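You operate a simulated robot arm through the tools that you are given. There is no shell and no other tool.

Carry out the task below with a simulated robot arm. There is one attempt and no reset: what you move stays moved.

JOB
Stipple the roundel in T27's ring and lift its highlight.
Fine: light T27 on High first; use the brush and the stick from the rack beside it and put both back; the roundel stays in its ring; leave other roundels and controls.

The check looks at the end state, three seconds after you hand in, the way a careful person would. Anything else that was tipped, shoved, dropped, spilled or broken makes it a failure.

ROBOT AND FRAMES
A 7-joint arm with a two-finger parallel gripper, fixed in place. Base frame: the origin is at the foot of the arm, x ahead of it, y to its left, z up; the work surface is at about z = 870. Lengths are in mm, angles in degrees, forces in N, time in s.
With the tool pointing down near the work surface it reaches from about 300 to 700 mm from the base axis. Its first joint turns from -66.0 to 66.0 degrees. Payload 1.57 kg.
The tool frame sits at the grasp point between the pads (the TCP): z along the fingers, y along the line on which they close. The tips reach 30 mm beyond it. The gripper opens to 110 mm. The fingers are 24 mm wide and 12 mm thick; the gripper's body (48 by 112 mm) begins 78 mm behind the TCP.
Orientation is that of the tool frame in the base frame, as [roll, pitch, yaw] about the fixed x, y, z axes, in that order (R = Rz(yaw) Ry(pitch) Rx(roll)). With the fingers straight down and closing along the base's y, the tool's x points along the base's -x, its y along +y and its z along -z.

CONTROLS
- The arm moves only by the tool jog_arm. Its argument "increments" is a list of rows, each an object of numbers (a shift or turn left out is 0, a gripper value left out holds the last): "fingers": the finger opening in mm, from 0 to 110; "tx", "ty", "tz": the shift along the base's x, y, z in mm; "rx", "ry", "rz": the turn, a rotation vector about the base's x, y, z in degrees. In form: [{"fingers": .., "tx": .., "ty": .., "tz": .., "rx": .., "ry": .., "rz": ..}, ...]. A call has 1 to 20 rows; each row is the pose to reach, as a shift and turn from the pose commanded when the call began. A row lasts 0.2 s, in which the tool goes at most 50 mm and 8.6 degrees; a call with a longer step from one row to the next is refused whole, and so is a gripper value outside its range. Where a pose cannot be reached the arm comes as near as it can. A force on the tool above 40 N (or 10 N above the force at the start of the call, whichever is more), or a blocked arm, ends the call early, and 0.2 s more pass. The fingers move at their own pace (about 108 mm/s each) and stop on an object; they squeeze with about 27 N. The grip force told is the motor's: it shows also when the fingers shut on nothing. Time passes only in rows, and 0.2 s behind the last, so rows that repeat a pose let the fingers close. The reply holds the time, the measured pose of the TCP, the force on the tool along the base axes, the opening and the grip force, in the units named above and with some noise, with the torque about the TCP (base axes, N m) and any sound that the robot's microphone picked up, and new pictures: "pictures" is both (left out), scene, wrist or none.
- Cameras (640 x 400 px; columns grow to the right, rows downward): "scene" is fixed at [154, -392.4, 1402.1]; the picture's right is [0.85, -0.52, 0.00], its down [-0.34, -0.56, -0.76] and it looks along [0.40, 0.65, -0.65] (base axes); focal length 214 px, centre (320, 200). "wrist" rides on the gripper at [70, 16, -141] in the tool frame; the picture's right is [-0.23, 0.97, 0.00], its down [-0.86, -0.20, -0.48] and it looks along [-0.47, -0.11, 0.88] (tool axes); focal length 222 px, centre (320, 200). There is no depth. A picture from a camera that has moved, and an enlarged one, comes with that camera's place and axes in the base frame and with its lens. The place of the scene camera against the robot may be out by one fixed shift of up to 12 mm in any direction.
- zoom(camera, box): a new picture of the part [left, top, right, bottom] of that camera's present view, enlarged. No time passes.
- close_job(): hands the job in; it is judged then, once.

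Nothing tells you positions but the pictures and the camera data. Unless the task says otherwise, let go and move clear before handing in.

The tools are called by a JSON object that holds its "name" and its "arguments". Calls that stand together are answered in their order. jog_arm: Moves the arm, as the interface text tells. Its arguments: {"type":"object","properties":{"increments":{"type":"array","items":{"type":"object","properties":{"fingers":{"type":"number"},"tx":{"type":"number"},"ty":{"type":"number"},"tz":{"type":"number"},"rx":{"type":"number"},"ry":{"type":"number"},"rz":{"type":"number"}}}},"pictures":{"type":"string","enum":["both","scene","wrist","none"]}},"required":["increments"]} The other tools are called the same way: zoom (camera, box) takes an enlarged picture of a part of a camera's view; close_job () hands the job in.

At the start:

```text
time: 0.0
eef_pos: [339.9, 73.6, 1262.6]
ee_rot: [-180.0, 0.1, -180.0]
contact_force: [-0.8, -0.1, -0.8]
torque: [-0.04, -0.02, 0.03]
opening: 110.1
gripper_force: 0.0
```

scene: 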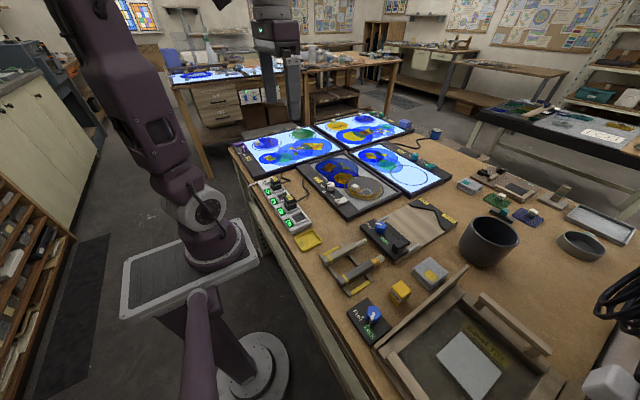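
wrist: 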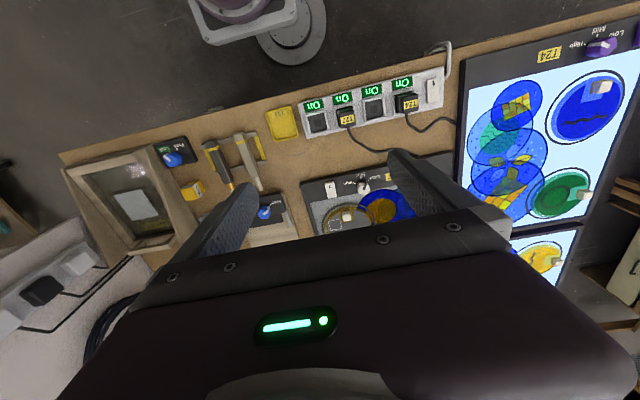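

I see a workbench with several light tables, a power strip, a rack with a brush and stick, and a few other stations. I'll zoom in on the pictures before moving anything.

{"name": "zoom", "arguments": {"camera": "scene", "box": [230, 110, 450, 250]}}

{"name": "zoom", "arguments": {"camera": "scene", "box": [300, 190, 460, 290]}}

{"name": "zoom", "arguments": {"camera": "scene", "box": [290, 230, 490, 355]}}

{"name": "zoom", "arguments": {"camera": "wrist", "box": [200, 60, 480, 240]}}

{"name": "zoom", "arguments": {"camera": "wrist", "box": [440, 20, 640, 280]}}

{"name": "zoom", "arguments": {"camera": "wrist", "box": [60, 100, 320, 260]}}

```text
2.86 times, centred on (340, 180) of scene
camera zoom: at [154.0, -392.4, 1402.1], right [0.85, -0.52, 0.0], down [-0.34, -0.56, -0.76], along [0.4, 0.65, -0.65], focal length 613 px, centre (263, 257)
```

zoom: 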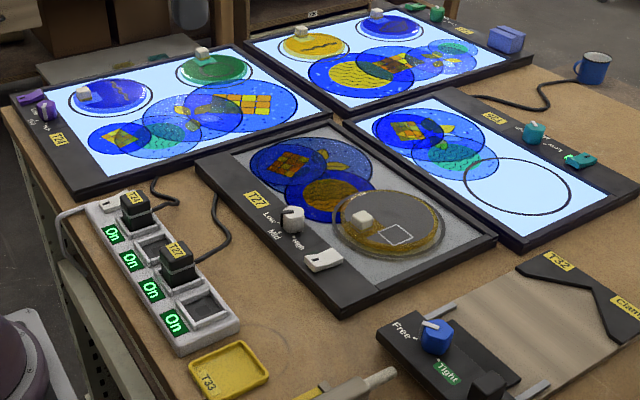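

```text
4.00 times, centred on (380, 240) of scene
camera zoom: at [154.0, -392.4, 1402.1], right [0.85, -0.52, 0.0], down [-0.34, -0.56, -0.76], along [0.4, 0.65, -0.65], focal length 858 px, centre (80, 40)
```

zoom: 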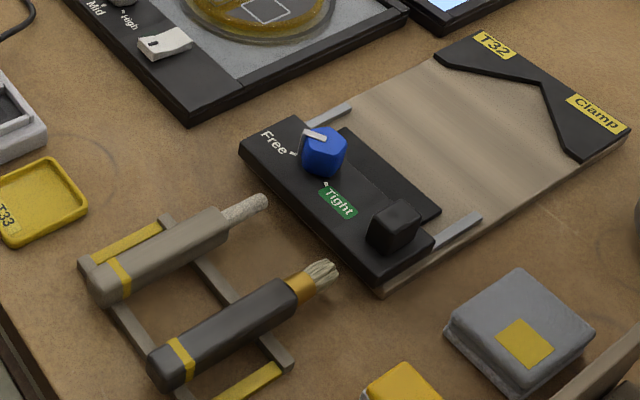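

```text
3.20 times, centred on (390, 292) of scene
camera zoom: at [154.0, -392.4, 1402.1], right [0.85, -0.52, 0.0], down [-0.34, -0.56, -0.76], along [0.4, 0.65, -0.65], focal length 686 px, centre (96, -96)
```

zoom: 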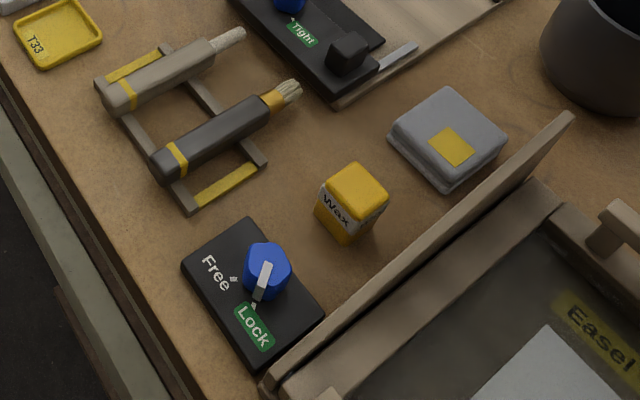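

```text
2.22 times, centred on (340, 150) of wrist
camera zoom: at [269.7, 90.1, 1405.0], right [0.23, 0.97, 0.0], down [0.86, -0.2, 0.48], along [0.47, -0.11, -0.88], focal length 494 px, centre (276, 311)
```

zoom: 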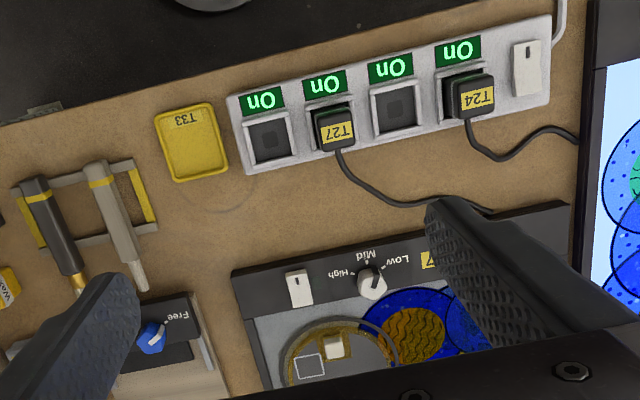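

```text
1.54 times, centred on (540, 150) of wrist
camera zoom: at [269.7, 90.1, 1405.0], right [0.23, 0.97, 0.0], down [0.86, -0.2, 0.48], along [0.47, -0.11, -0.88], focal length 342 px, centre (-18, 277)
```

zoom: 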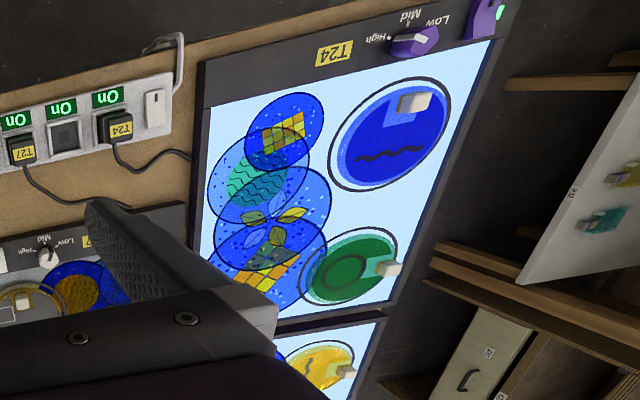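

```text
2.46 times, centred on (190, 180) of wrist
camera zoom: at [269.7, 90.1, 1405.0], right [0.23, 0.97, 0.0], down [0.86, -0.2, 0.48], along [0.47, -0.11, -0.88], focal length 547 px, centre (640, 249)
```

zoom: 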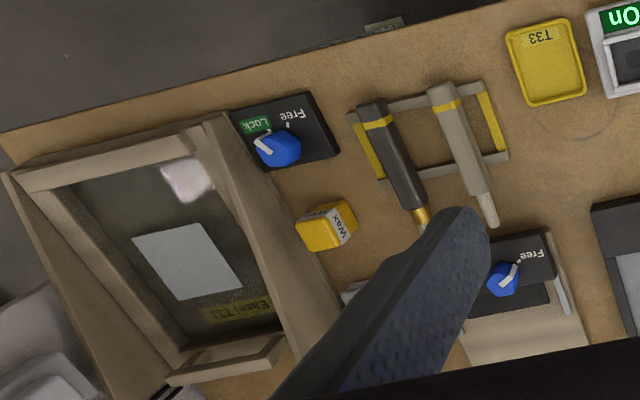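

T27 is the dark light table in the middle, with a knob, a rocker switch and a coated roundel. The rack with the brush (dark) and stick (grey) stands at about x=390, y=-190 to -120. I'll move the wrist camera over T27 to look closer.

{"name": "jog_arm", "arguments": {"increments": [{"tx": 40, "ty": 4, "tz": -20}, {"tx": 80, "ty": 8, "tz": -40}, {"tx": 120, "ty": 12, "tz": -60}, {"tx": 160, "ty": 16, "tz": -80}, {"tx": 200, "ty": 20, "tz": -100}, {"tx": 220, "ty": 26, "tz": -130}, {"tx": 220, "ty": 26, "tz": -130}], "pictures": "both"}}

```text
time: 1.6
eef_pos: [562.6, 99.5, 1131.1]
ee_rot: [-180.0, 0.0, 180.0]
contact_force: [0.7, -0.1, -0.4]
torque: [-0.01, 0.01, 0.0]
opening: 109.9
gripper_force: 0.1
camera wrist: at [491.7, 116.0, 1273.0], right [0.23, 0.97, 0.0], down [0.85, -0.2, 0.48], along [0.47, -0.11, -0.88], focal length 222 px, centre (320, 200)
```

scene: 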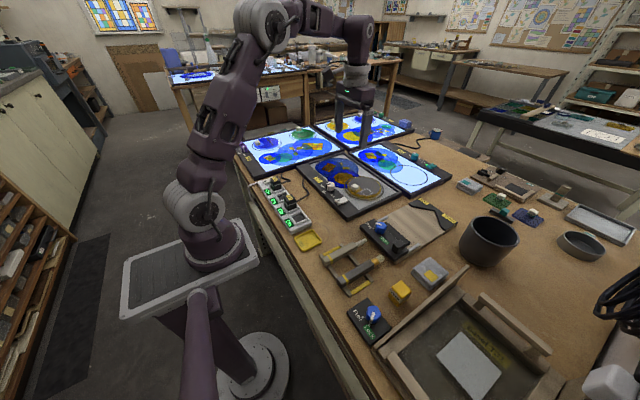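
wrist: 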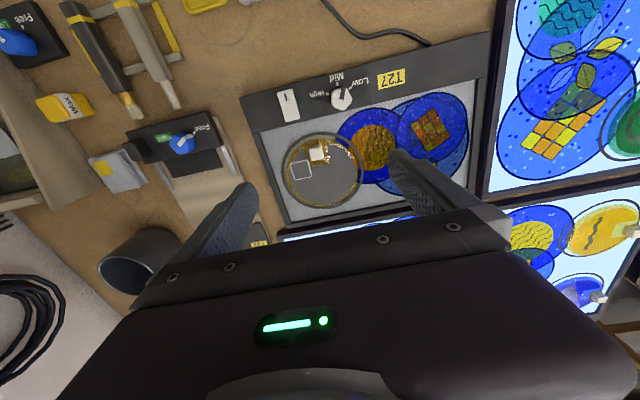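

{"name": "zoom", "arguments": {"camera": "wrist", "box": [230, 50, 420, 230]}}

{"name": "zoom", "arguments": {"camera": "wrist", "box": [270, 75, 370, 135]}}

{"name": "zoom", "arguments": {"camera": "wrist", "box": [40, 0, 240, 130]}}

{"name": "zoom", "arguments": {"camera": "wrist", "box": [270, 120, 370, 220]}}

```text
2.22 times, centred on (325, 140) of wrist
camera zoom: at [491.7, 116.0, 1273.0], right [0.23, 0.97, 0.0], down [0.85, -0.2, 0.48], along [0.47, -0.11, -0.88], focal length 494 px, centre (309, 333)
```

zoom: 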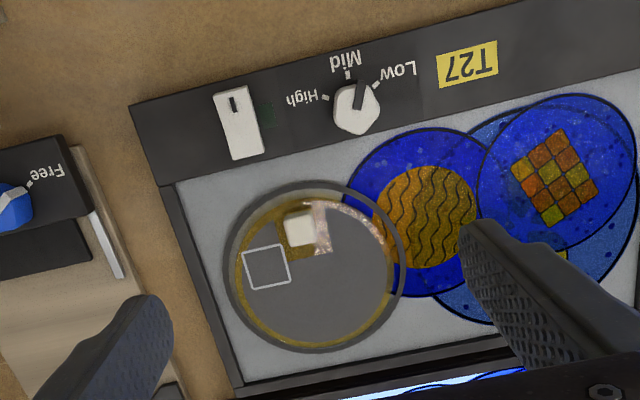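

```text
6.40 times, centred on (320, 105) of wrist
camera zoom: at [491.7, 116.0, 1273.0], right [0.23, 0.97, 0.0], down [0.85, -0.2, 0.48], along [0.47, -0.11, -0.88], focal length 1422 px, centre (320, 808)
```

zoom: 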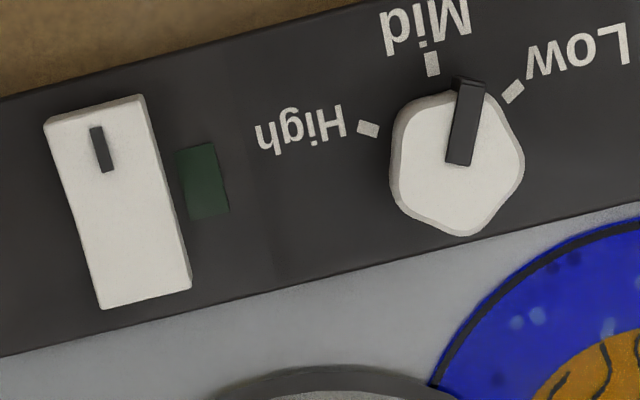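

```text
3.08 times, centred on (140, 65) of wrist
camera zoom: at [491.7, 116.0, 1273.0], right [0.23, 0.97, 0.0], down [0.85, -0.2, 0.48], along [0.47, -0.11, -0.88], focal length 684 px, centre (874, 615)
```

zoom: 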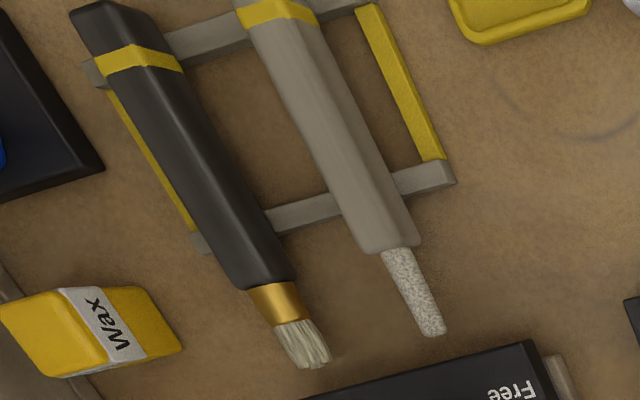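

```text
4.00 times, centred on (320, 170) of wrist
camera zoom: at [491.7, 116.0, 1273.0], right [0.23, 0.97, 0.0], down [0.85, -0.2, 0.48], along [0.47, -0.11, -0.88], focal length 888 px, centre (320, 320)
```

zoom: 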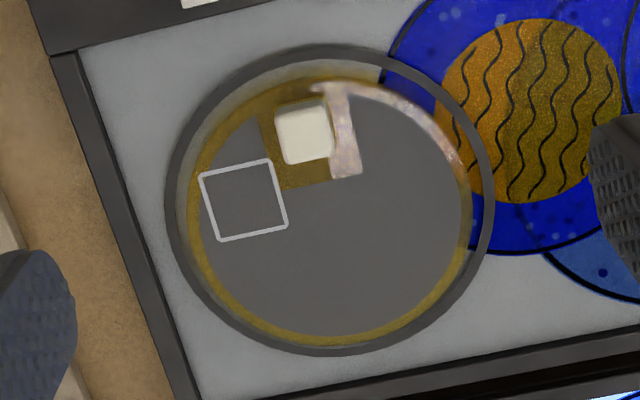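

{"name": "zoom", "arguments": {"camera": "scene", "box": [310, 165, 360, 215]}}

{"name": "zoom", "arguments": {"camera": "scene", "box": [400, 140, 450, 180]}}

{"name": "zoom", "arguments": {"camera": "scene", "box": [230, 130, 270, 170]}}

{"name": "zoom", "arguments": {"camera": "scene", "box": [310, 230, 400, 300]}}

{"name": "zoom", "arguments": {"camera": "scene", "box": [255, 170, 320, 240]}}

```text
8.00 times, centred on (335, 190) of scene
camera zoom: at [154.0, -392.4, 1402.1], right [0.85, -0.52, 0.0], down [-0.34, -0.56, -0.76], along [0.4, 0.65, -0.65], focal length 1716 px, centre (200, 280)
```

zoom: 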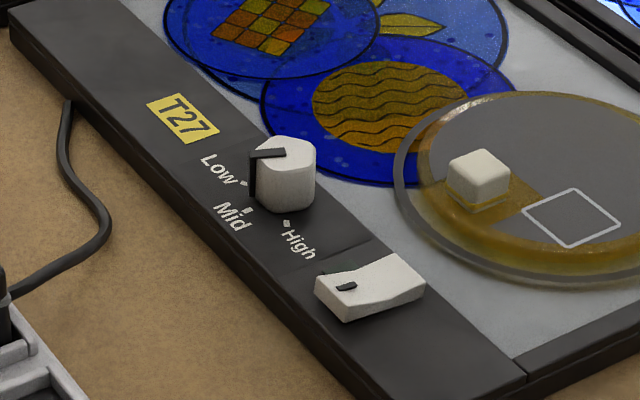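

```text
10.00 times, centred on (425, 160) of scene
camera zoom: at [154.0, -392.4, 1402.1], right [0.85, -0.52, 0.0], down [-0.34, -0.56, -0.76], along [0.4, 0.65, -0.65], focal length 2145 px, centre (-730, 600)
```

zoom: 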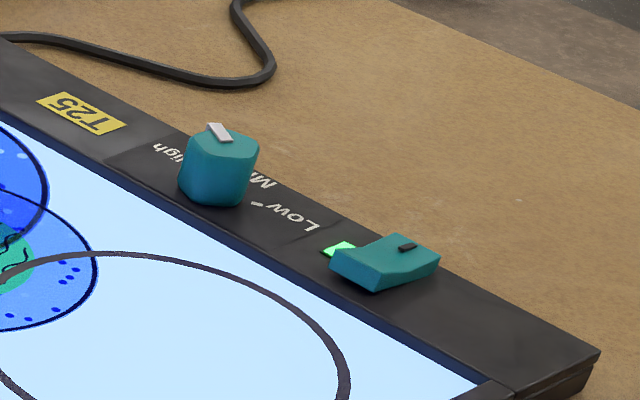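

```text
10.00 times, centred on (250, 150) of scene
camera zoom: at [154.0, -392.4, 1402.1], right [0.85, -0.52, 0.0], down [-0.34, -0.56, -0.76], along [0.4, 0.65, -0.65], focal length 2145 px, centre (1020, 700)
```

zoom: 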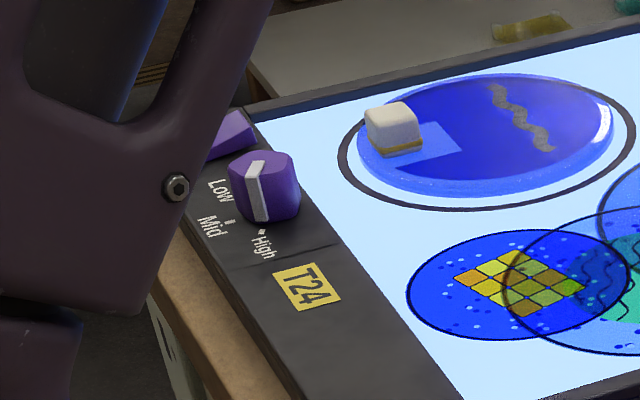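

```text
5.71 times, centred on (355, 265) of scene
camera zoom: at [154.0, -392.4, 1402.1], right [0.85, -0.52, 0.0], down [-0.34, -0.56, -0.76], along [0.4, 0.65, -0.65], focal length 1226 px, centre (120, -171)
```

zoom: 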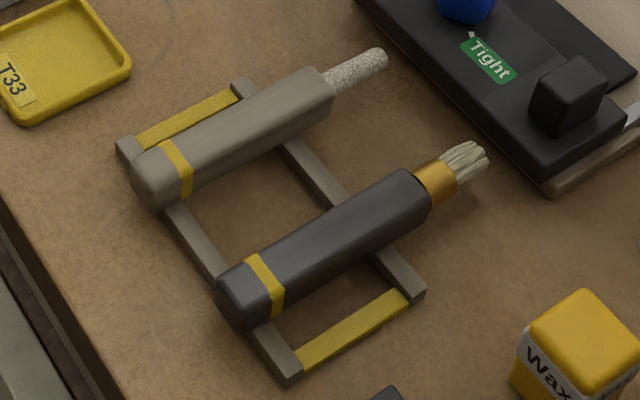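

```text
5.71 times, centred on (288, 205) of scene
camera zoom: at [154.0, -392.4, 1402.1], right [0.85, -0.52, 0.0], down [-0.34, -0.56, -0.76], along [0.4, 0.65, -0.65], focal length 1226 px, centre (506, 171)
```

zoom: 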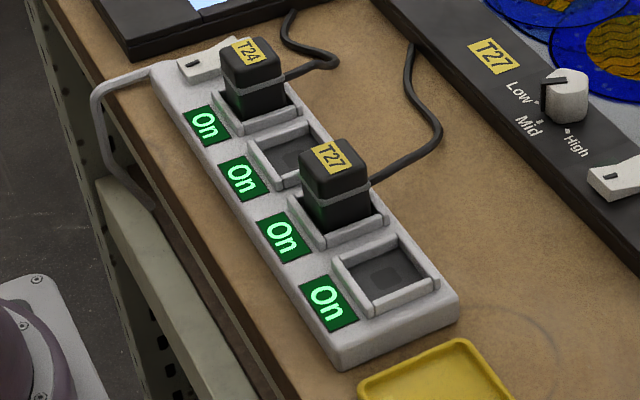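

{"name": "zoom", "arguments": {"camera": "scene", "box": [344, 190, 368, 208]}}

{"name": "zoom", "arguments": {"camera": "scene", "box": [428, 158, 448, 174]}}

{"name": "zoom", "arguments": {"camera": "scene", "box": [255, 170, 285, 190]}}

{"name": "zoom", "arguments": {"camera": "wrist", "box": [275, 85, 305, 125]}}

```text
16.00 times, centred on (356, 199) of scene
camera zoom: at [154.0, -392.4, 1402.1], right [0.85, -0.52, 0.0], down [-0.34, -0.56, -0.76], along [0.4, 0.65, -0.65], focal length 3432 px, centre (-256, 216)
```

zoom: 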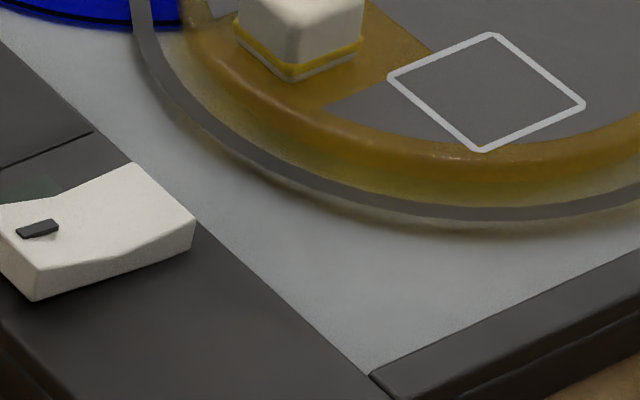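

```text
16.00 times, centred on (438, 166) of scene
camera zoom: at [154.0, -392.4, 1402.1], right [0.85, -0.52, 0.0], down [-0.34, -0.56, -0.76], along [0.4, 0.65, -0.65], focal length 3432 px, centre (-1568, 744)
```

zoom: 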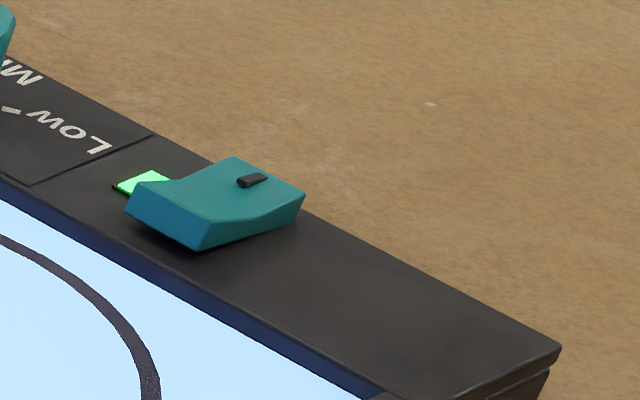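

```text
16.00 times, centred on (270, 180) of scene
camera zoom: at [154.0, -392.4, 1402.1], right [0.85, -0.52, 0.0], down [-0.34, -0.56, -0.76], along [0.4, 0.65, -0.65], focal length 3432 px, centre (1120, 520)
```

zoom: 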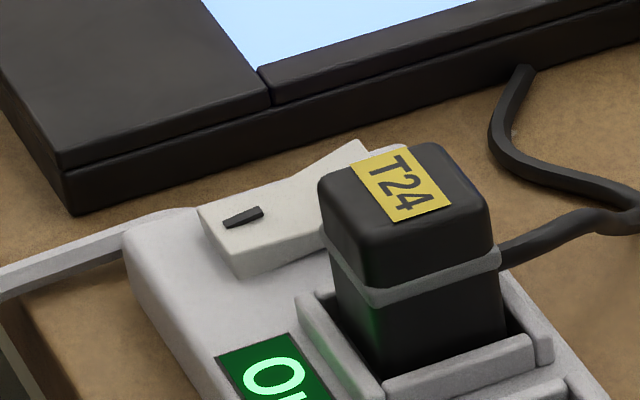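

```text
10.00 times, centred on (290, 105) of wrist
camera zoom: at [491.7, 116.0, 1273.0], right [0.23, 0.97, 0.0], down [0.85, -0.2, 0.48], along [0.47, -0.11, -0.88], focal length 2221 px, centre (620, 1150)
```

zoom: 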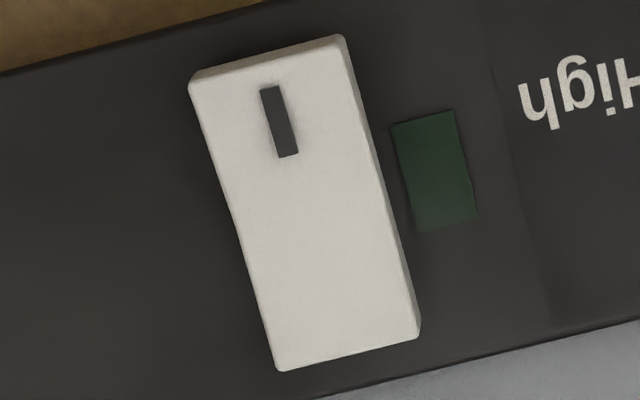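

{"name": "zoom", "arguments": {"camera": "wrist", "box": [318, 75, 368, 115]}}

{"name": "zoom", "arguments": {"camera": "scene", "box": [332, 178, 356, 198]}}

```text
10.00 times, centred on (343, 95) of wrist
camera zoom: at [491.7, 116.0, 1273.0], right [0.23, 0.97, 0.0], down [0.85, -0.2, 0.48], along [0.47, -0.11, -0.88], focal length 2221 px, centre (90, 1250)
```

zoom: 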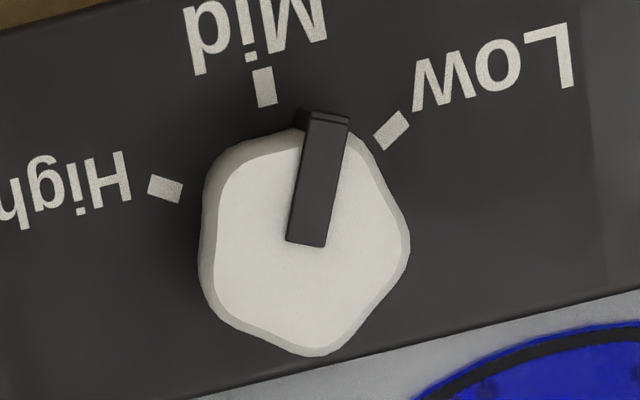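

```text
16.00 times, centred on (344, 188) of scene
camera zoom: at [154.0, -392.4, 1402.1], right [0.85, -0.52, 0.0], down [-0.34, -0.56, -0.76], along [0.4, 0.65, -0.65], focal length 3432 px, centre (-64, 392)
```

zoom: 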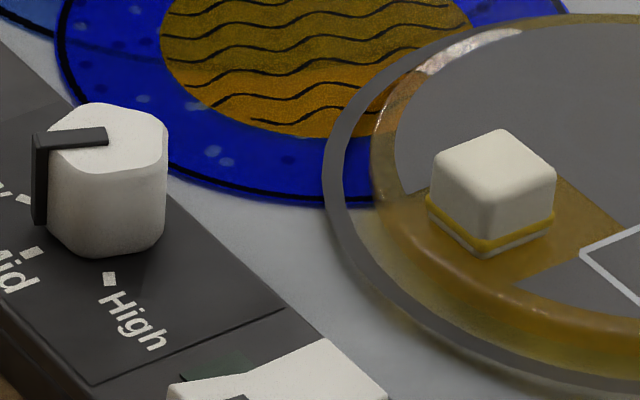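

The T27 table is plugged in but its indicator is dark. Its rocker is at about (517, 60) with the marked end raised, which means off, and the knob at about (526, 139) sits between Low and Mid. I'll close the fingers, go above the rocker's marked end and press it.

{"name": "jog_arm", "arguments": {"increments": [{"fingers": 0, "tx": -16, "ty": -10, "tz": -35}, {"tx": -32, "ty": -20, "tz": -70}, {"tx": -48, "ty": -30, "tz": -105}, {"tx": -62, "ty": -38.5, "tz": -141}, {"tx": -62, "ty": -38.5, "tz": -141}], "pictures": "both"}}

```text
time: 2.8
eef_pos: [497.1, 58.9, 993.5]
ee_rot: [-180.0, 0.0, -180.0]
contact_force: [-0.1, 0.5, 0.3]
torque: [0.0, 0.02, 0.01]
opening: 0.0
gripper_force: 21.3
camera wrist: at [426.2, 76.5, 1134.7], right [0.23, 0.97, 0.0], down [0.85, -0.2, 0.48], along [0.47, -0.11, -0.88], focal length 222 px, centre (320, 200)
```

scene: 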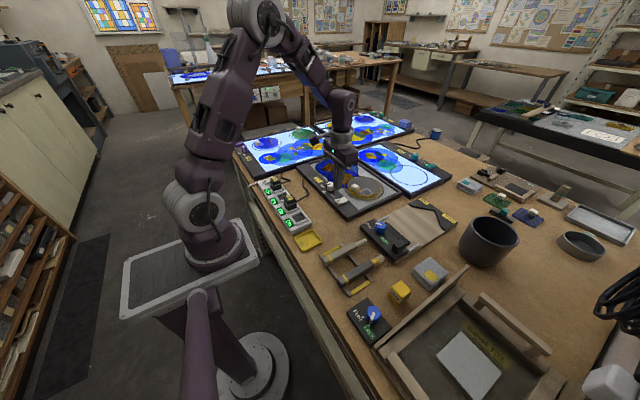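
wrist: 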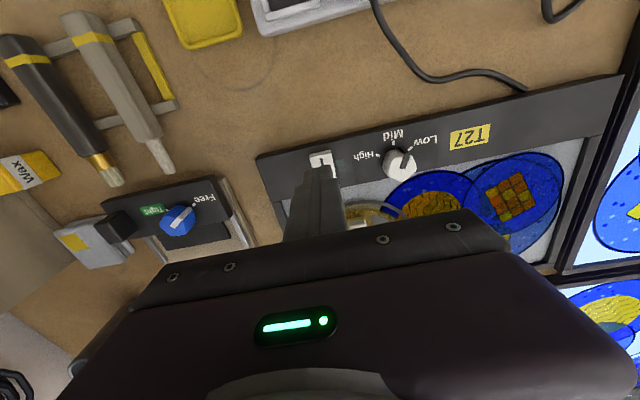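

{"name": "zoom", "arguments": {"camera": "wrist", "box": [250, 110, 430, 230]}}

{"name": "zoom", "arguments": {"camera": "scene", "box": [300, 140, 400, 220]}}

```text
3.33 times, centred on (340, 170) of wrist
camera zoom: at [426.2, 76.5, 1134.7], right [0.23, 0.97, 0.0], down [0.85, -0.2, 0.48], along [0.47, -0.11, -0.88], focal length 740 px, centre (253, 300)
```

zoom: 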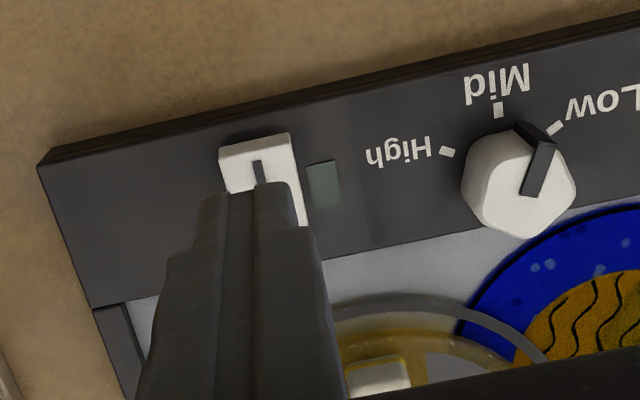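

```text
5.00 times, centred on (350, 180) of scene
camera zoom: at [154.0, -392.4, 1402.1], right [0.85, -0.52, 0.0], down [-0.34, -0.56, -0.76], along [0.4, 0.65, -0.65], focal length 1072 px, centre (170, 300)
```

zoom: 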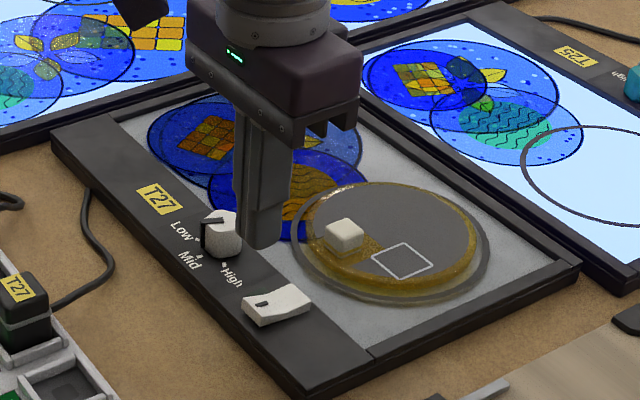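

The tip is just above the rocker's marked end, which triangulates to about (505, 60, 900). I'll press it down gently in small steps.

{"name": "jog_arm", "arguments": {"increments": [{"tx": 2, "ty": -1, "tz": -30}, {"tx": 2, "ty": -1, "tz": -50}, {"tx": 2, "ty": -1, "tz": -54}, {"tx": 2, "ty": -1, "tz": -57}, {"tx": 2, "ty": -1, "tz": -60}, {"tx": 2, "ty": -1, "tz": -62}, {"tx": 2, "ty": -1, "tz": -62}], "pictures": "both"}}

```text
time: 4.3
eef_pos: [501.0, 59.4, 931.9]
ee_rot: [179.9, 0.2, 179.9]
contact_force: [-4.4, 0.9, 9.9]
torque: [-0.02, 0.01, -0.04]
opening: 0.1
gripper_force: 21.6
stopped in row 7: the force on the tool passed its limit at 43 N (the readings are from after the stop); the commanded pose is now the measured one
camera wrist: at [429.9, 75.9, 1073.9], right [0.23, 0.97, 0.0], down [0.85, -0.2, 0.48], along [0.47, -0.11, -0.88], focal length 222 px, centre (320, 200)
```

scene: 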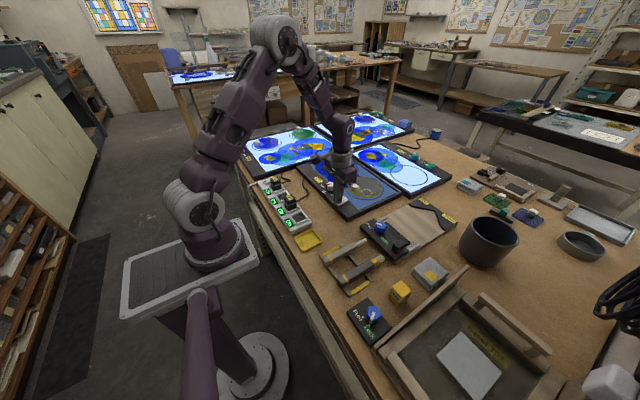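
wrist: 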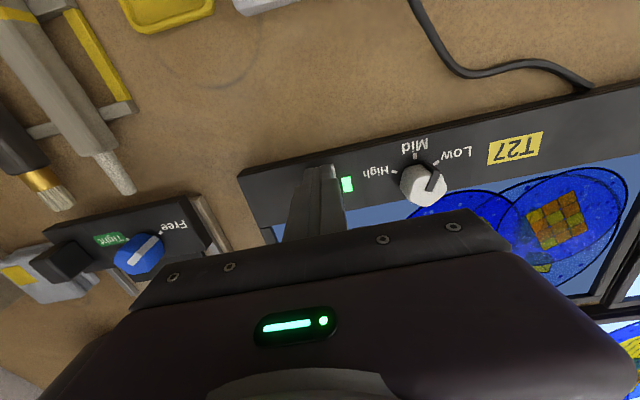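

The indicator is green and T27 is lit, dimly. Next I'll lift and move above the knob at about (527, 140), with the fingers opened and turned so they can rotate it about 80° counter-clockwise to High.

{"name": "jog_arm", "arguments": {"increments": [{"tz": 30}, {"tz": 65}, {"tx": 5, "ty": 16, "tz": 75, "rz": -8, "fingers": 55}, {"tx": 10, "ty": 32, "tz": 75, "rz": -16, "fingers": 55}, {"tx": 15, "ty": 48, "tz": 75, "rz": -24}, {"tx": 20, "ty": 64, "tz": 75, "rz": -32}, {"tx": 25.8, "ty": 80.8, "tz": 75, "rz": -38}, {"tx": 25.8, "ty": 80.8, "tz": 75, "rz": -38}], "pictures": "both"}}

```text
time: 6.1
eef_pos: [527.1, 139.6, 1006.6]
ee_rot: [180.0, 0.2, 141.9]
contact_force: [0.4, -0.7, -0.2]
torque: [0.02, -0.01, 0.02]
opening: 55.1
gripper_force: 0.1
camera wrist: at [481.5, 196.0, 1147.5], right [0.78, 0.63, 0.0], down [0.55, -0.68, 0.48], along [0.3, -0.37, -0.88], focal length 222 px, centre (320, 200)
```

scene: 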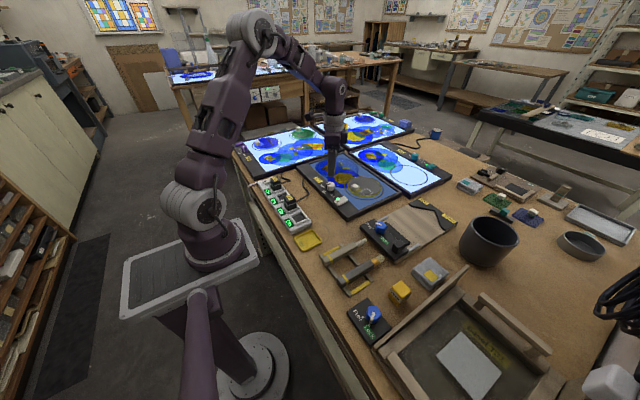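
wrist: 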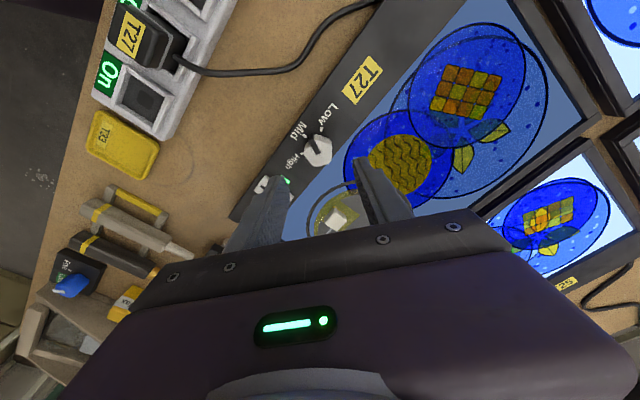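

{"name": "zoom", "arguments": {"camera": "wrist", "box": [220, 100, 420, 225]}}

{"name": "zoom", "arguments": {"camera": "scene", "box": [300, 140, 400, 220]}}

```text
3.20 times, centred on (320, 162) of wrist
camera zoom: at [481.5, 196.0, 1147.5], right [0.78, 0.63, 0.0], down [0.55, -0.68, 0.48], along [0.3, -0.37, -0.88], focal length 711 px, centre (320, 320)
```

zoom: 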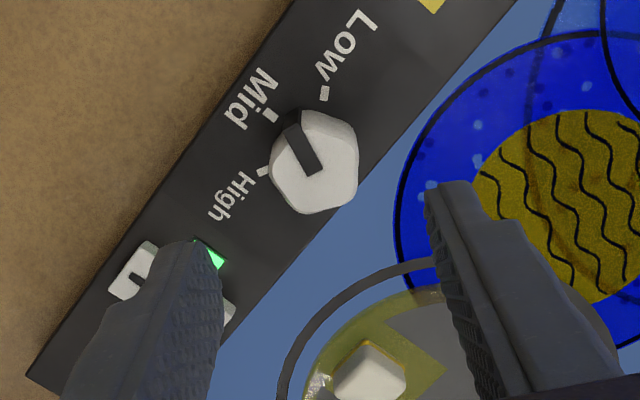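

```text
5.00 times, centred on (350, 180) of scene
camera zoom: at [154.0, -392.4, 1402.1], right [0.85, -0.52, 0.0], down [-0.34, -0.56, -0.76], along [0.4, 0.65, -0.65], focal length 1072 px, centre (170, 300)
```

zoom: 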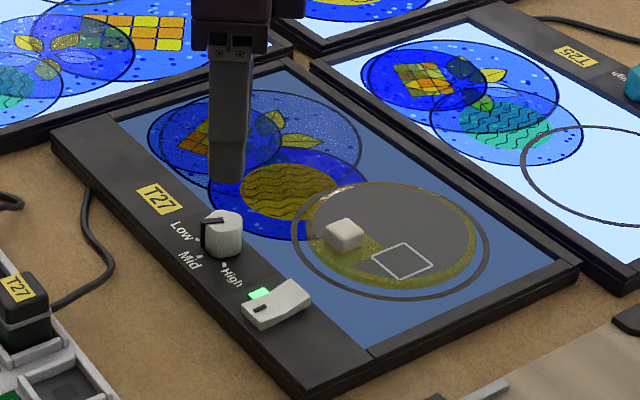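

The knob's axis is at about (525, 141), with its top near z=910. I'll shift slightly, lower the open fingers around it and look before closing.

{"name": "jog_arm", "arguments": {"increments": [{"tx": -2, "ty": 1, "tz": -30}, {"tx": -2, "ty": 1, "tz": -55}, {"tx": -2, "ty": 1, "tz": -65}, {"tx": -2, "ty": 1, "tz": -72}, {"tx": -2, "ty": 1, "tz": -78}, {"tx": -2, "ty": 1, "tz": -78}], "pictures": "both"}}

```text
time: 7.5
eef_pos: [526.0, 142.2, 926.5]
ee_rot: [-180.0, 0.2, 142.0]
contact_force: [0.3, 0.0, 0.7]
torque: [-0.01, -0.02, -0.02]
opening: 54.9
gripper_force: 0.1
camera wrist: at [480.6, 199.0, 1067.8], right [0.78, 0.63, 0.0], down [0.55, -0.68, 0.48], along [0.3, -0.37, -0.88], focal length 222 px, centre (320, 200)
```

scene: 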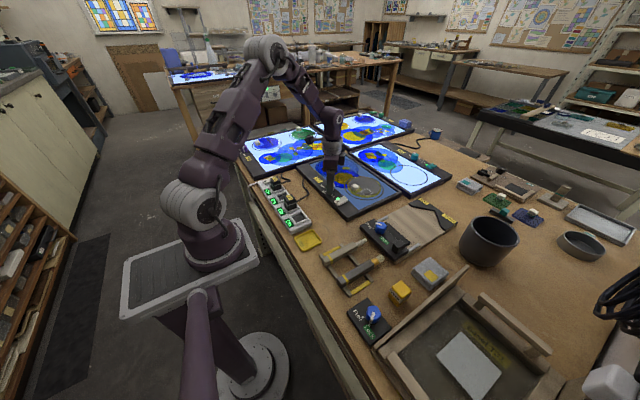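
wrist: 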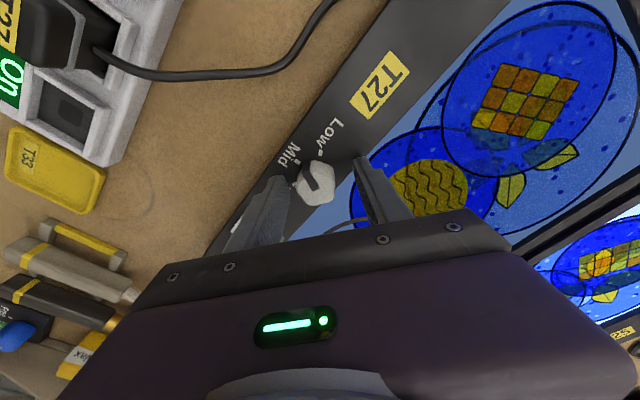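

{"name": "zoom", "arguments": {"camera": "wrist", "box": [240, 120, 420, 232]}}

{"name": "zoom", "arguments": {"camera": "scene", "box": [310, 160, 370, 210]}}

```text
3.56 times, centred on (330, 176) of wrist
camera zoom: at [480.6, 199.0, 1067.8], right [0.78, 0.63, 0.0], down [0.55, -0.68, 0.48], along [0.3, -0.37, -0.88], focal length 790 px, centre (284, 285)
```

zoom: 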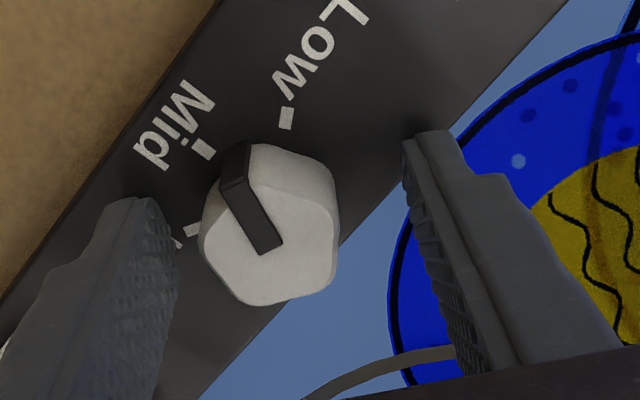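

```text
8.00 times, centred on (340, 185) of scene
camera zoom: at [154.0, -392.4, 1402.1], right [0.85, -0.52, 0.0], down [-0.34, -0.56, -0.76], along [0.4, 0.65, -0.65], focal length 1716 px, centre (160, 320)
```

zoom: 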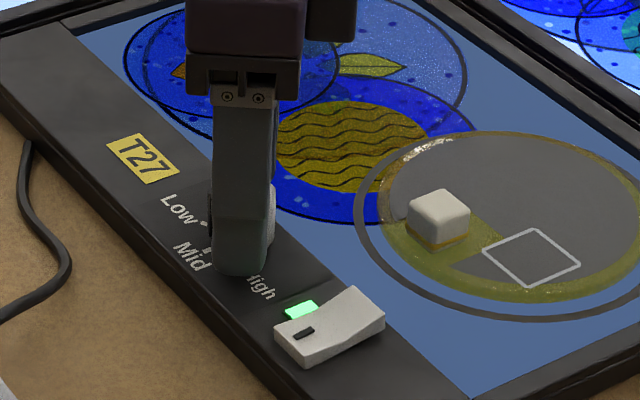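

The knob sits between the pads, about 2–3 mm off centre. I'll nudge by that amount, close on it and see how it settles.

{"name": "jog_arm", "arguments": {"increments": [{"tx": -2.5, "ty": 0}, {"tx": -2.5, "fingers": 20}, {"tx": -2.5, "fingers": 20}, {"tx": -2.5, "fingers": 20}], "pictures": "wrist"}}

{"name": "zoom", "arguments": {"camera": "wrist", "box": [240, 120, 420, 232]}}

```text
time: 8.5
eef_pos: [522.2, 142.0, 926.7]
ee_rot: [-180.0, 0.0, 142.0]
contact_force: [-4.0, -3.8, -3.9]
torque: [0.08, -0.41, -0.02]
opening: 29.9
gripper_force: 39.1
camera wrist: at [476.9, 198.6, 1068.8], right [0.78, 0.63, 0.0], down [0.55, -0.68, 0.48], along [0.3, -0.37, -0.88], focal length 222 px, centre (320, 200)
```

wrist: 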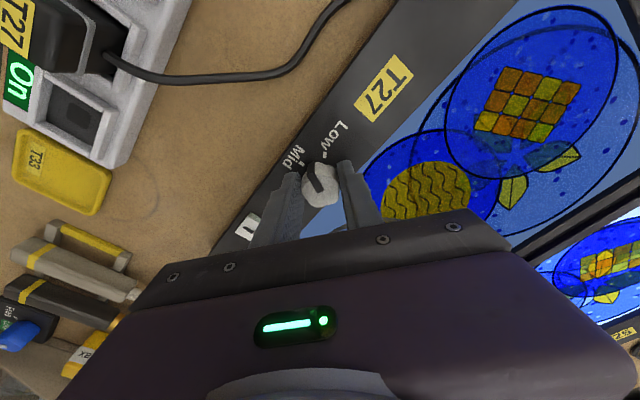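

```text
3.56 times, centred on (330, 176) of wrist
camera zoom: at [476.9, 198.6, 1068.8], right [0.78, 0.63, 0.0], down [0.55, -0.68, 0.48], along [0.3, -0.37, -0.88], focal length 790 px, centre (284, 285)
```

zoom: 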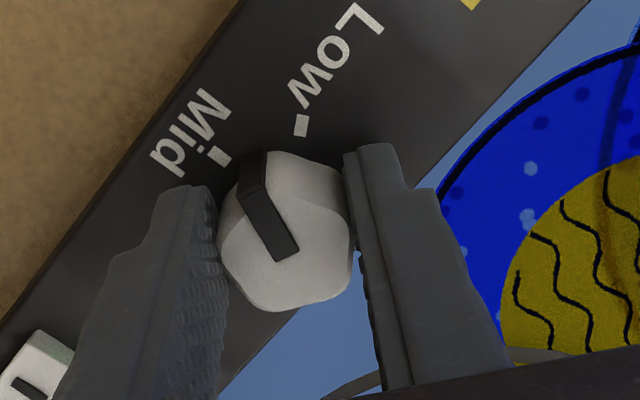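

The grip is firm at about 30 mm opening. I'll turn it counter-clockwise 40° and check.

{"name": "jog_arm", "arguments": {"increments": [{"rz": 7}, {"rz": 14}, {"rz": 21}, {"rz": 28}, {"rz": 35}, {"rz": 42}, {"rz": 42}], "pictures": "wrist"}}

{"name": "zoom", "arguments": {"camera": "wrist", "box": [240, 120, 420, 232]}}

```text
time: 10.1
eef_pos: [521.2, 138.7, 928.6]
ee_rot: [-179.9, 0.0, -176.0]
contact_force: [-3.7, -14.4, -29.9]
torque: [0.15, 0.25, -0.04]
opening: 29.7
gripper_force: 39.1
camera wrist: at [450.6, 151.9, 1070.1], right [0.16, 0.99, 0.0], down [0.87, -0.14, 0.48], along [0.47, -0.08, -0.88], focal length 222 px, centre (320, 200)
```

wrist: 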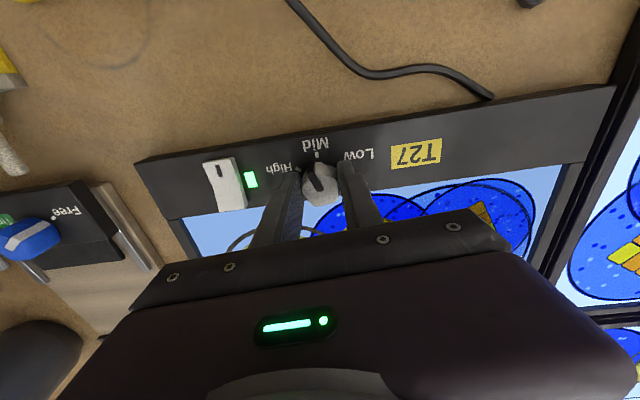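

```text
3.56 times, centred on (330, 176) of wrist
camera zoom: at [450.6, 151.9, 1070.1], right [0.16, 0.99, 0.0], down [0.87, -0.14, 0.48], along [0.47, -0.08, -0.88], focal length 790 px, centre (284, 285)
```

zoom: 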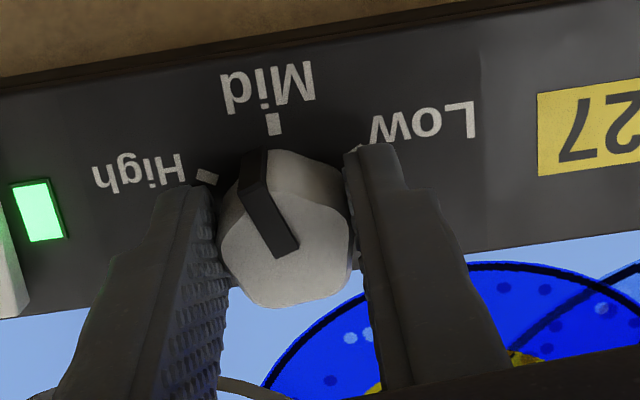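

The knob follows; its pointer is now between Mid and High and the table is brighter. I'll relieve the side load a little and turn the remaining 38°.

{"name": "jog_arm", "arguments": {"increments": [{"ty": -1.5, "tz": -1.5}, {"ty": -1.5, "tz": -1.5, "rz": 7}, {"ty": -1.5, "tz": -1.5, "rz": 14}, {"ty": -1.5, "tz": -1.5, "rz": 21}, {"ty": -1.5, "tz": -1.5, "rz": 28}, {"ty": -1.5, "tz": -1.5, "rz": 34}, {"ty": -1.5, "tz": -1.5, "rz": 38}, {"ty": -1.5, "tz": -1.5, "rz": 38}], "pictures": "wrist"}}

{"name": "zoom", "arguments": {"camera": "wrist", "box": [240, 120, 420, 232]}}

{"name": "zoom", "arguments": {"camera": "scene", "box": [310, 160, 370, 210]}}

```text
time: 11.9
eef_pos: [522.5, 137.8, 928.3]
ee_rot: [-180.0, 0.2, -138.0]
contact_force: [-7.1, -16.0, 25.7]
torque: [-0.07, 0.38, 0.01]
opening: 29.5
gripper_force: 39.3
camera wrist: at [458.9, 103.5, 1069.6], right [-0.48, 0.88, 0.0], down [0.77, 0.42, 0.48], along [0.42, 0.23, -0.88], focal length 222 px, centre (320, 200)
```

wrist: 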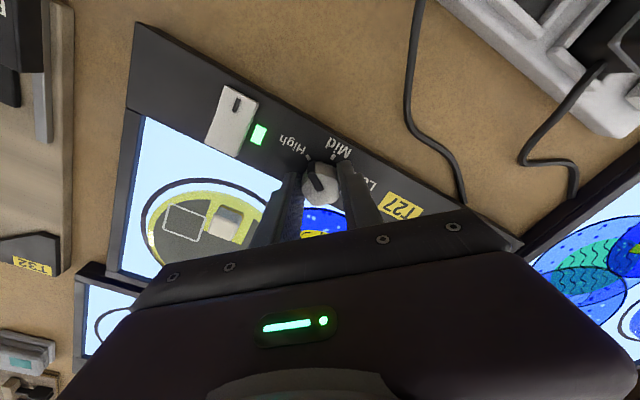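

```text
3.56 times, centred on (330, 176) of wrist
camera zoom: at [458.9, 103.5, 1069.6], right [-0.48, 0.88, 0.0], down [0.77, 0.42, 0.48], along [0.42, 0.23, -0.88], focal length 790 px, centre (284, 285)
```

zoom: 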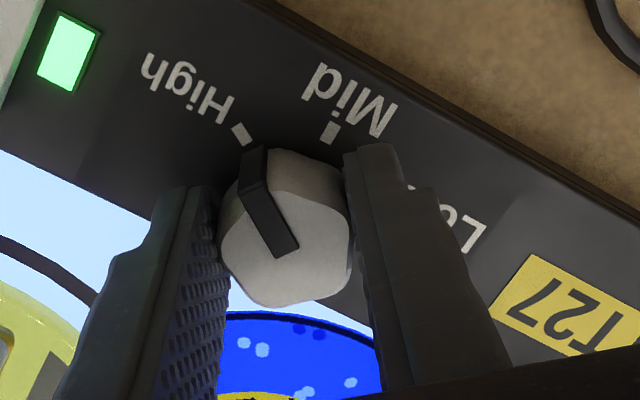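

```text
8.00 times, centred on (340, 185) of scene
camera zoom: at [153.4, -392.9, 1402.0], right [0.85, -0.52, 0.0], down [-0.34, -0.56, -0.76], along [0.4, 0.65, -0.65], focal length 1716 px, centre (160, 320)
```

zoom: 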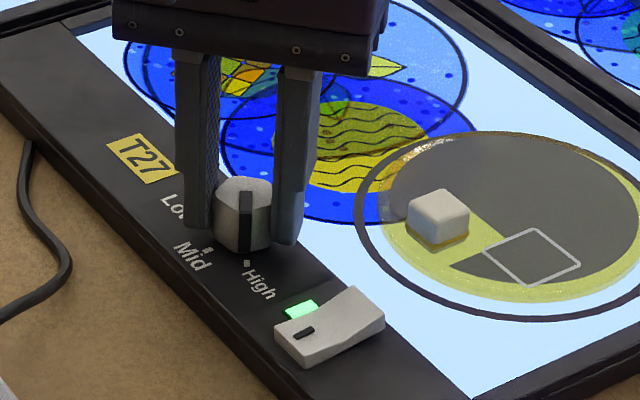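

The pointer is on the High tick and T27 is fully bright. I'll release, lift straight up and unwind the wrist.

{"name": "jog_arm", "arguments": {"increments": [{"fingers": 50}, {"fingers": 50}, {"tz": 20}, {"tz": 50}, {"tz": 90, "rz": -7}, {"tz": 120, "rz": -14}, {"tz": 150, "rz": -21}, {"tz": 150, "rz": -28}, {"tz": 150, "rz": -35}, {"tz": 150, "rz": -42}, {"tz": 150, "rz": -42}], "pictures": "both"}}

{"name": "zoom", "arguments": {"camera": "scene", "box": [310, 160, 370, 210]}}

{"name": "zoom", "arguments": {"camera": "wrist", "box": [240, 80, 440, 210]}}

```text
time: 14.3
eef_pos: [522.4, 139.1, 1078.9]
ee_rot: [-180.0, 0.2, 180.0]
contact_force: [-0.1, 0.7, 0.2]
torque: [0.0, -0.01, 0.05]
opening: 50.2
gripper_force: 0.0
camera wrist: at [452.3, 155.8, 1220.0], right [0.23, 0.97, 0.0], down [0.85, -0.2, 0.48], along [0.47, -0.11, -0.88], focal length 222 px, centre (320, 200)
```

scene: 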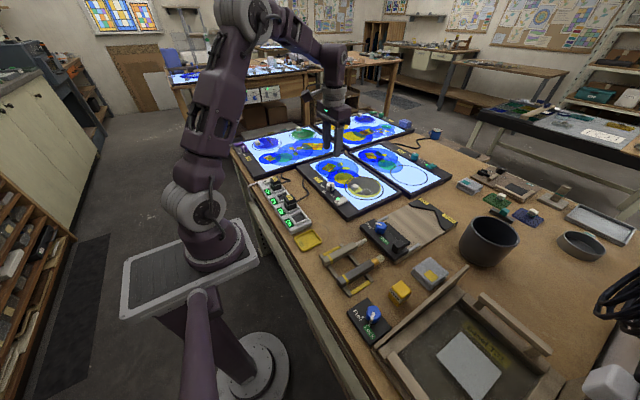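
wrist: 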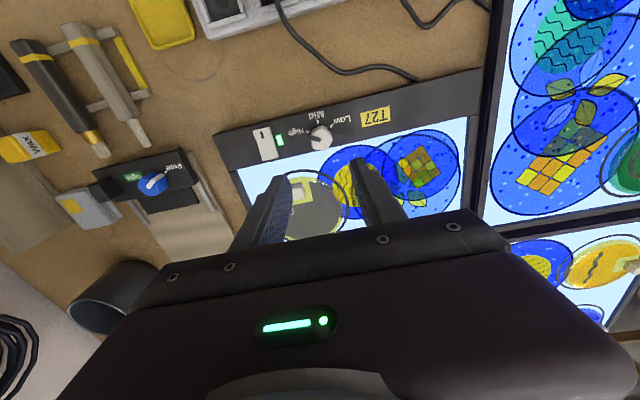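

```text
8.00 times, centred on (340, 185) of scene
camera zoom: at [154.0, -392.4, 1402.1], right [0.85, -0.52, 0.0], down [-0.34, -0.56, -0.76], along [0.4, 0.65, -0.65], focal length 1716 px, centre (160, 320)
```

zoom: 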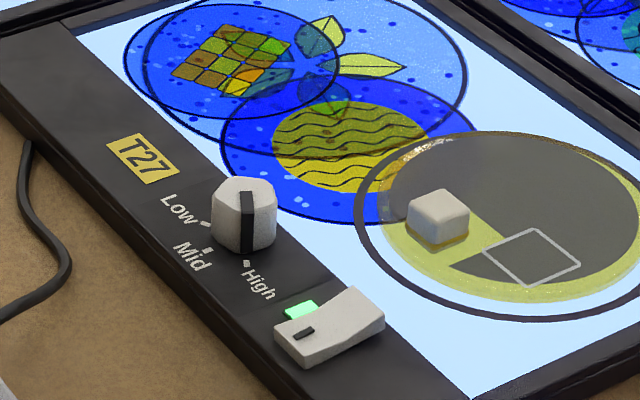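

```text
3.08 times, centred on (340, 145) of wrist
camera zoom: at [452.3, 155.8, 1220.0], right [0.23, 0.97, 0.0], down [0.85, -0.2, 0.48], along [0.47, -0.11, -0.88], focal length 684 px, centre (258, 369)
```

zoom: 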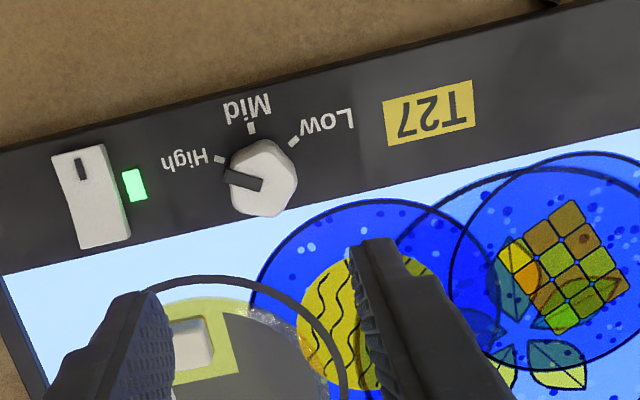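

T27 is on and on High, with the pointer about 57–60° toward High. Next I'll move over the rack and look closely at the brush and stick.

{"name": "jog_arm", "arguments": {"increments": [{"tx": -10, "ty": -43}, {"tx": -20, "ty": -86}, {"tx": -30, "ty": -129}, {"tx": -40, "ty": -172}, {"tx": -50, "ty": -215}, {"tx": -61, "ty": -258}, {"tx": -72, "ty": -300}, {"tx": -72, "ty": -300}], "pictures": "both"}}

{"name": "zoom", "arguments": {"camera": "wrist", "box": [180, 0, 460, 220]}}

```text
time: 16.1
eef_pos: [448.5, -161.3, 1075.1]
ee_rot: [180.0, 0.2, -180.0]
contact_force: [0.2, -0.4, 0.5]
torque: [0.01, -0.02, -0.02]
opening: 50.1
gripper_force: 0.0
camera wrist: at [377.9, -144.4, 1217.5], right [0.23, 0.97, 0.0], down [0.85, -0.2, 0.48], along [0.47, -0.11, -0.88], focal length 222 px, centre (320, 200)
```

scene: 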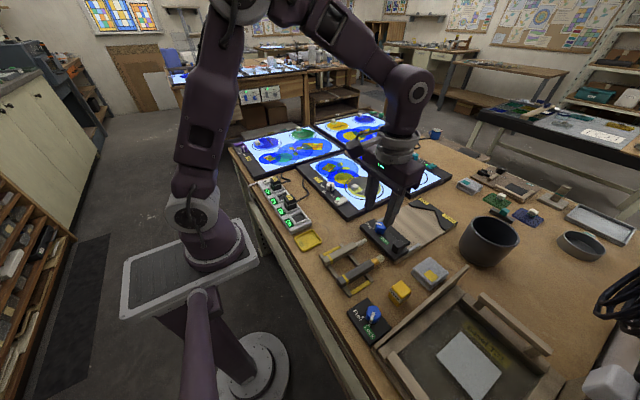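
wrist: 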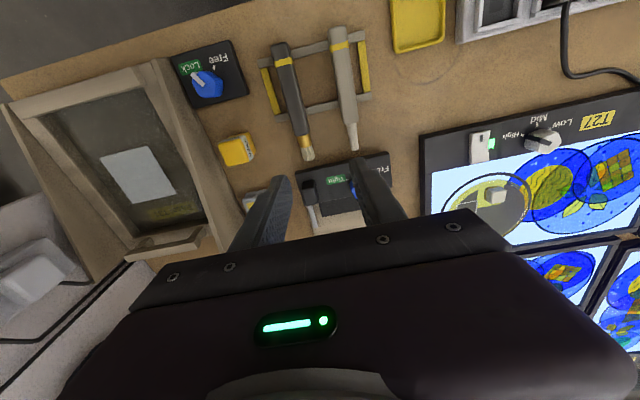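

```text
1.82 times, centred on (320, 110) of wrist
camera zoom: at [377.9, -144.4, 1217.5], right [0.23, 0.97, 0.0], down [0.85, -0.2, 0.48], along [0.47, -0.11, -0.88], focal length 404 px, centre (320, 364)
```

zoom: 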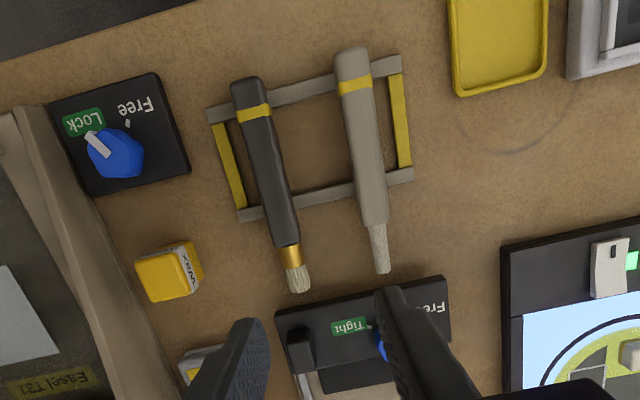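

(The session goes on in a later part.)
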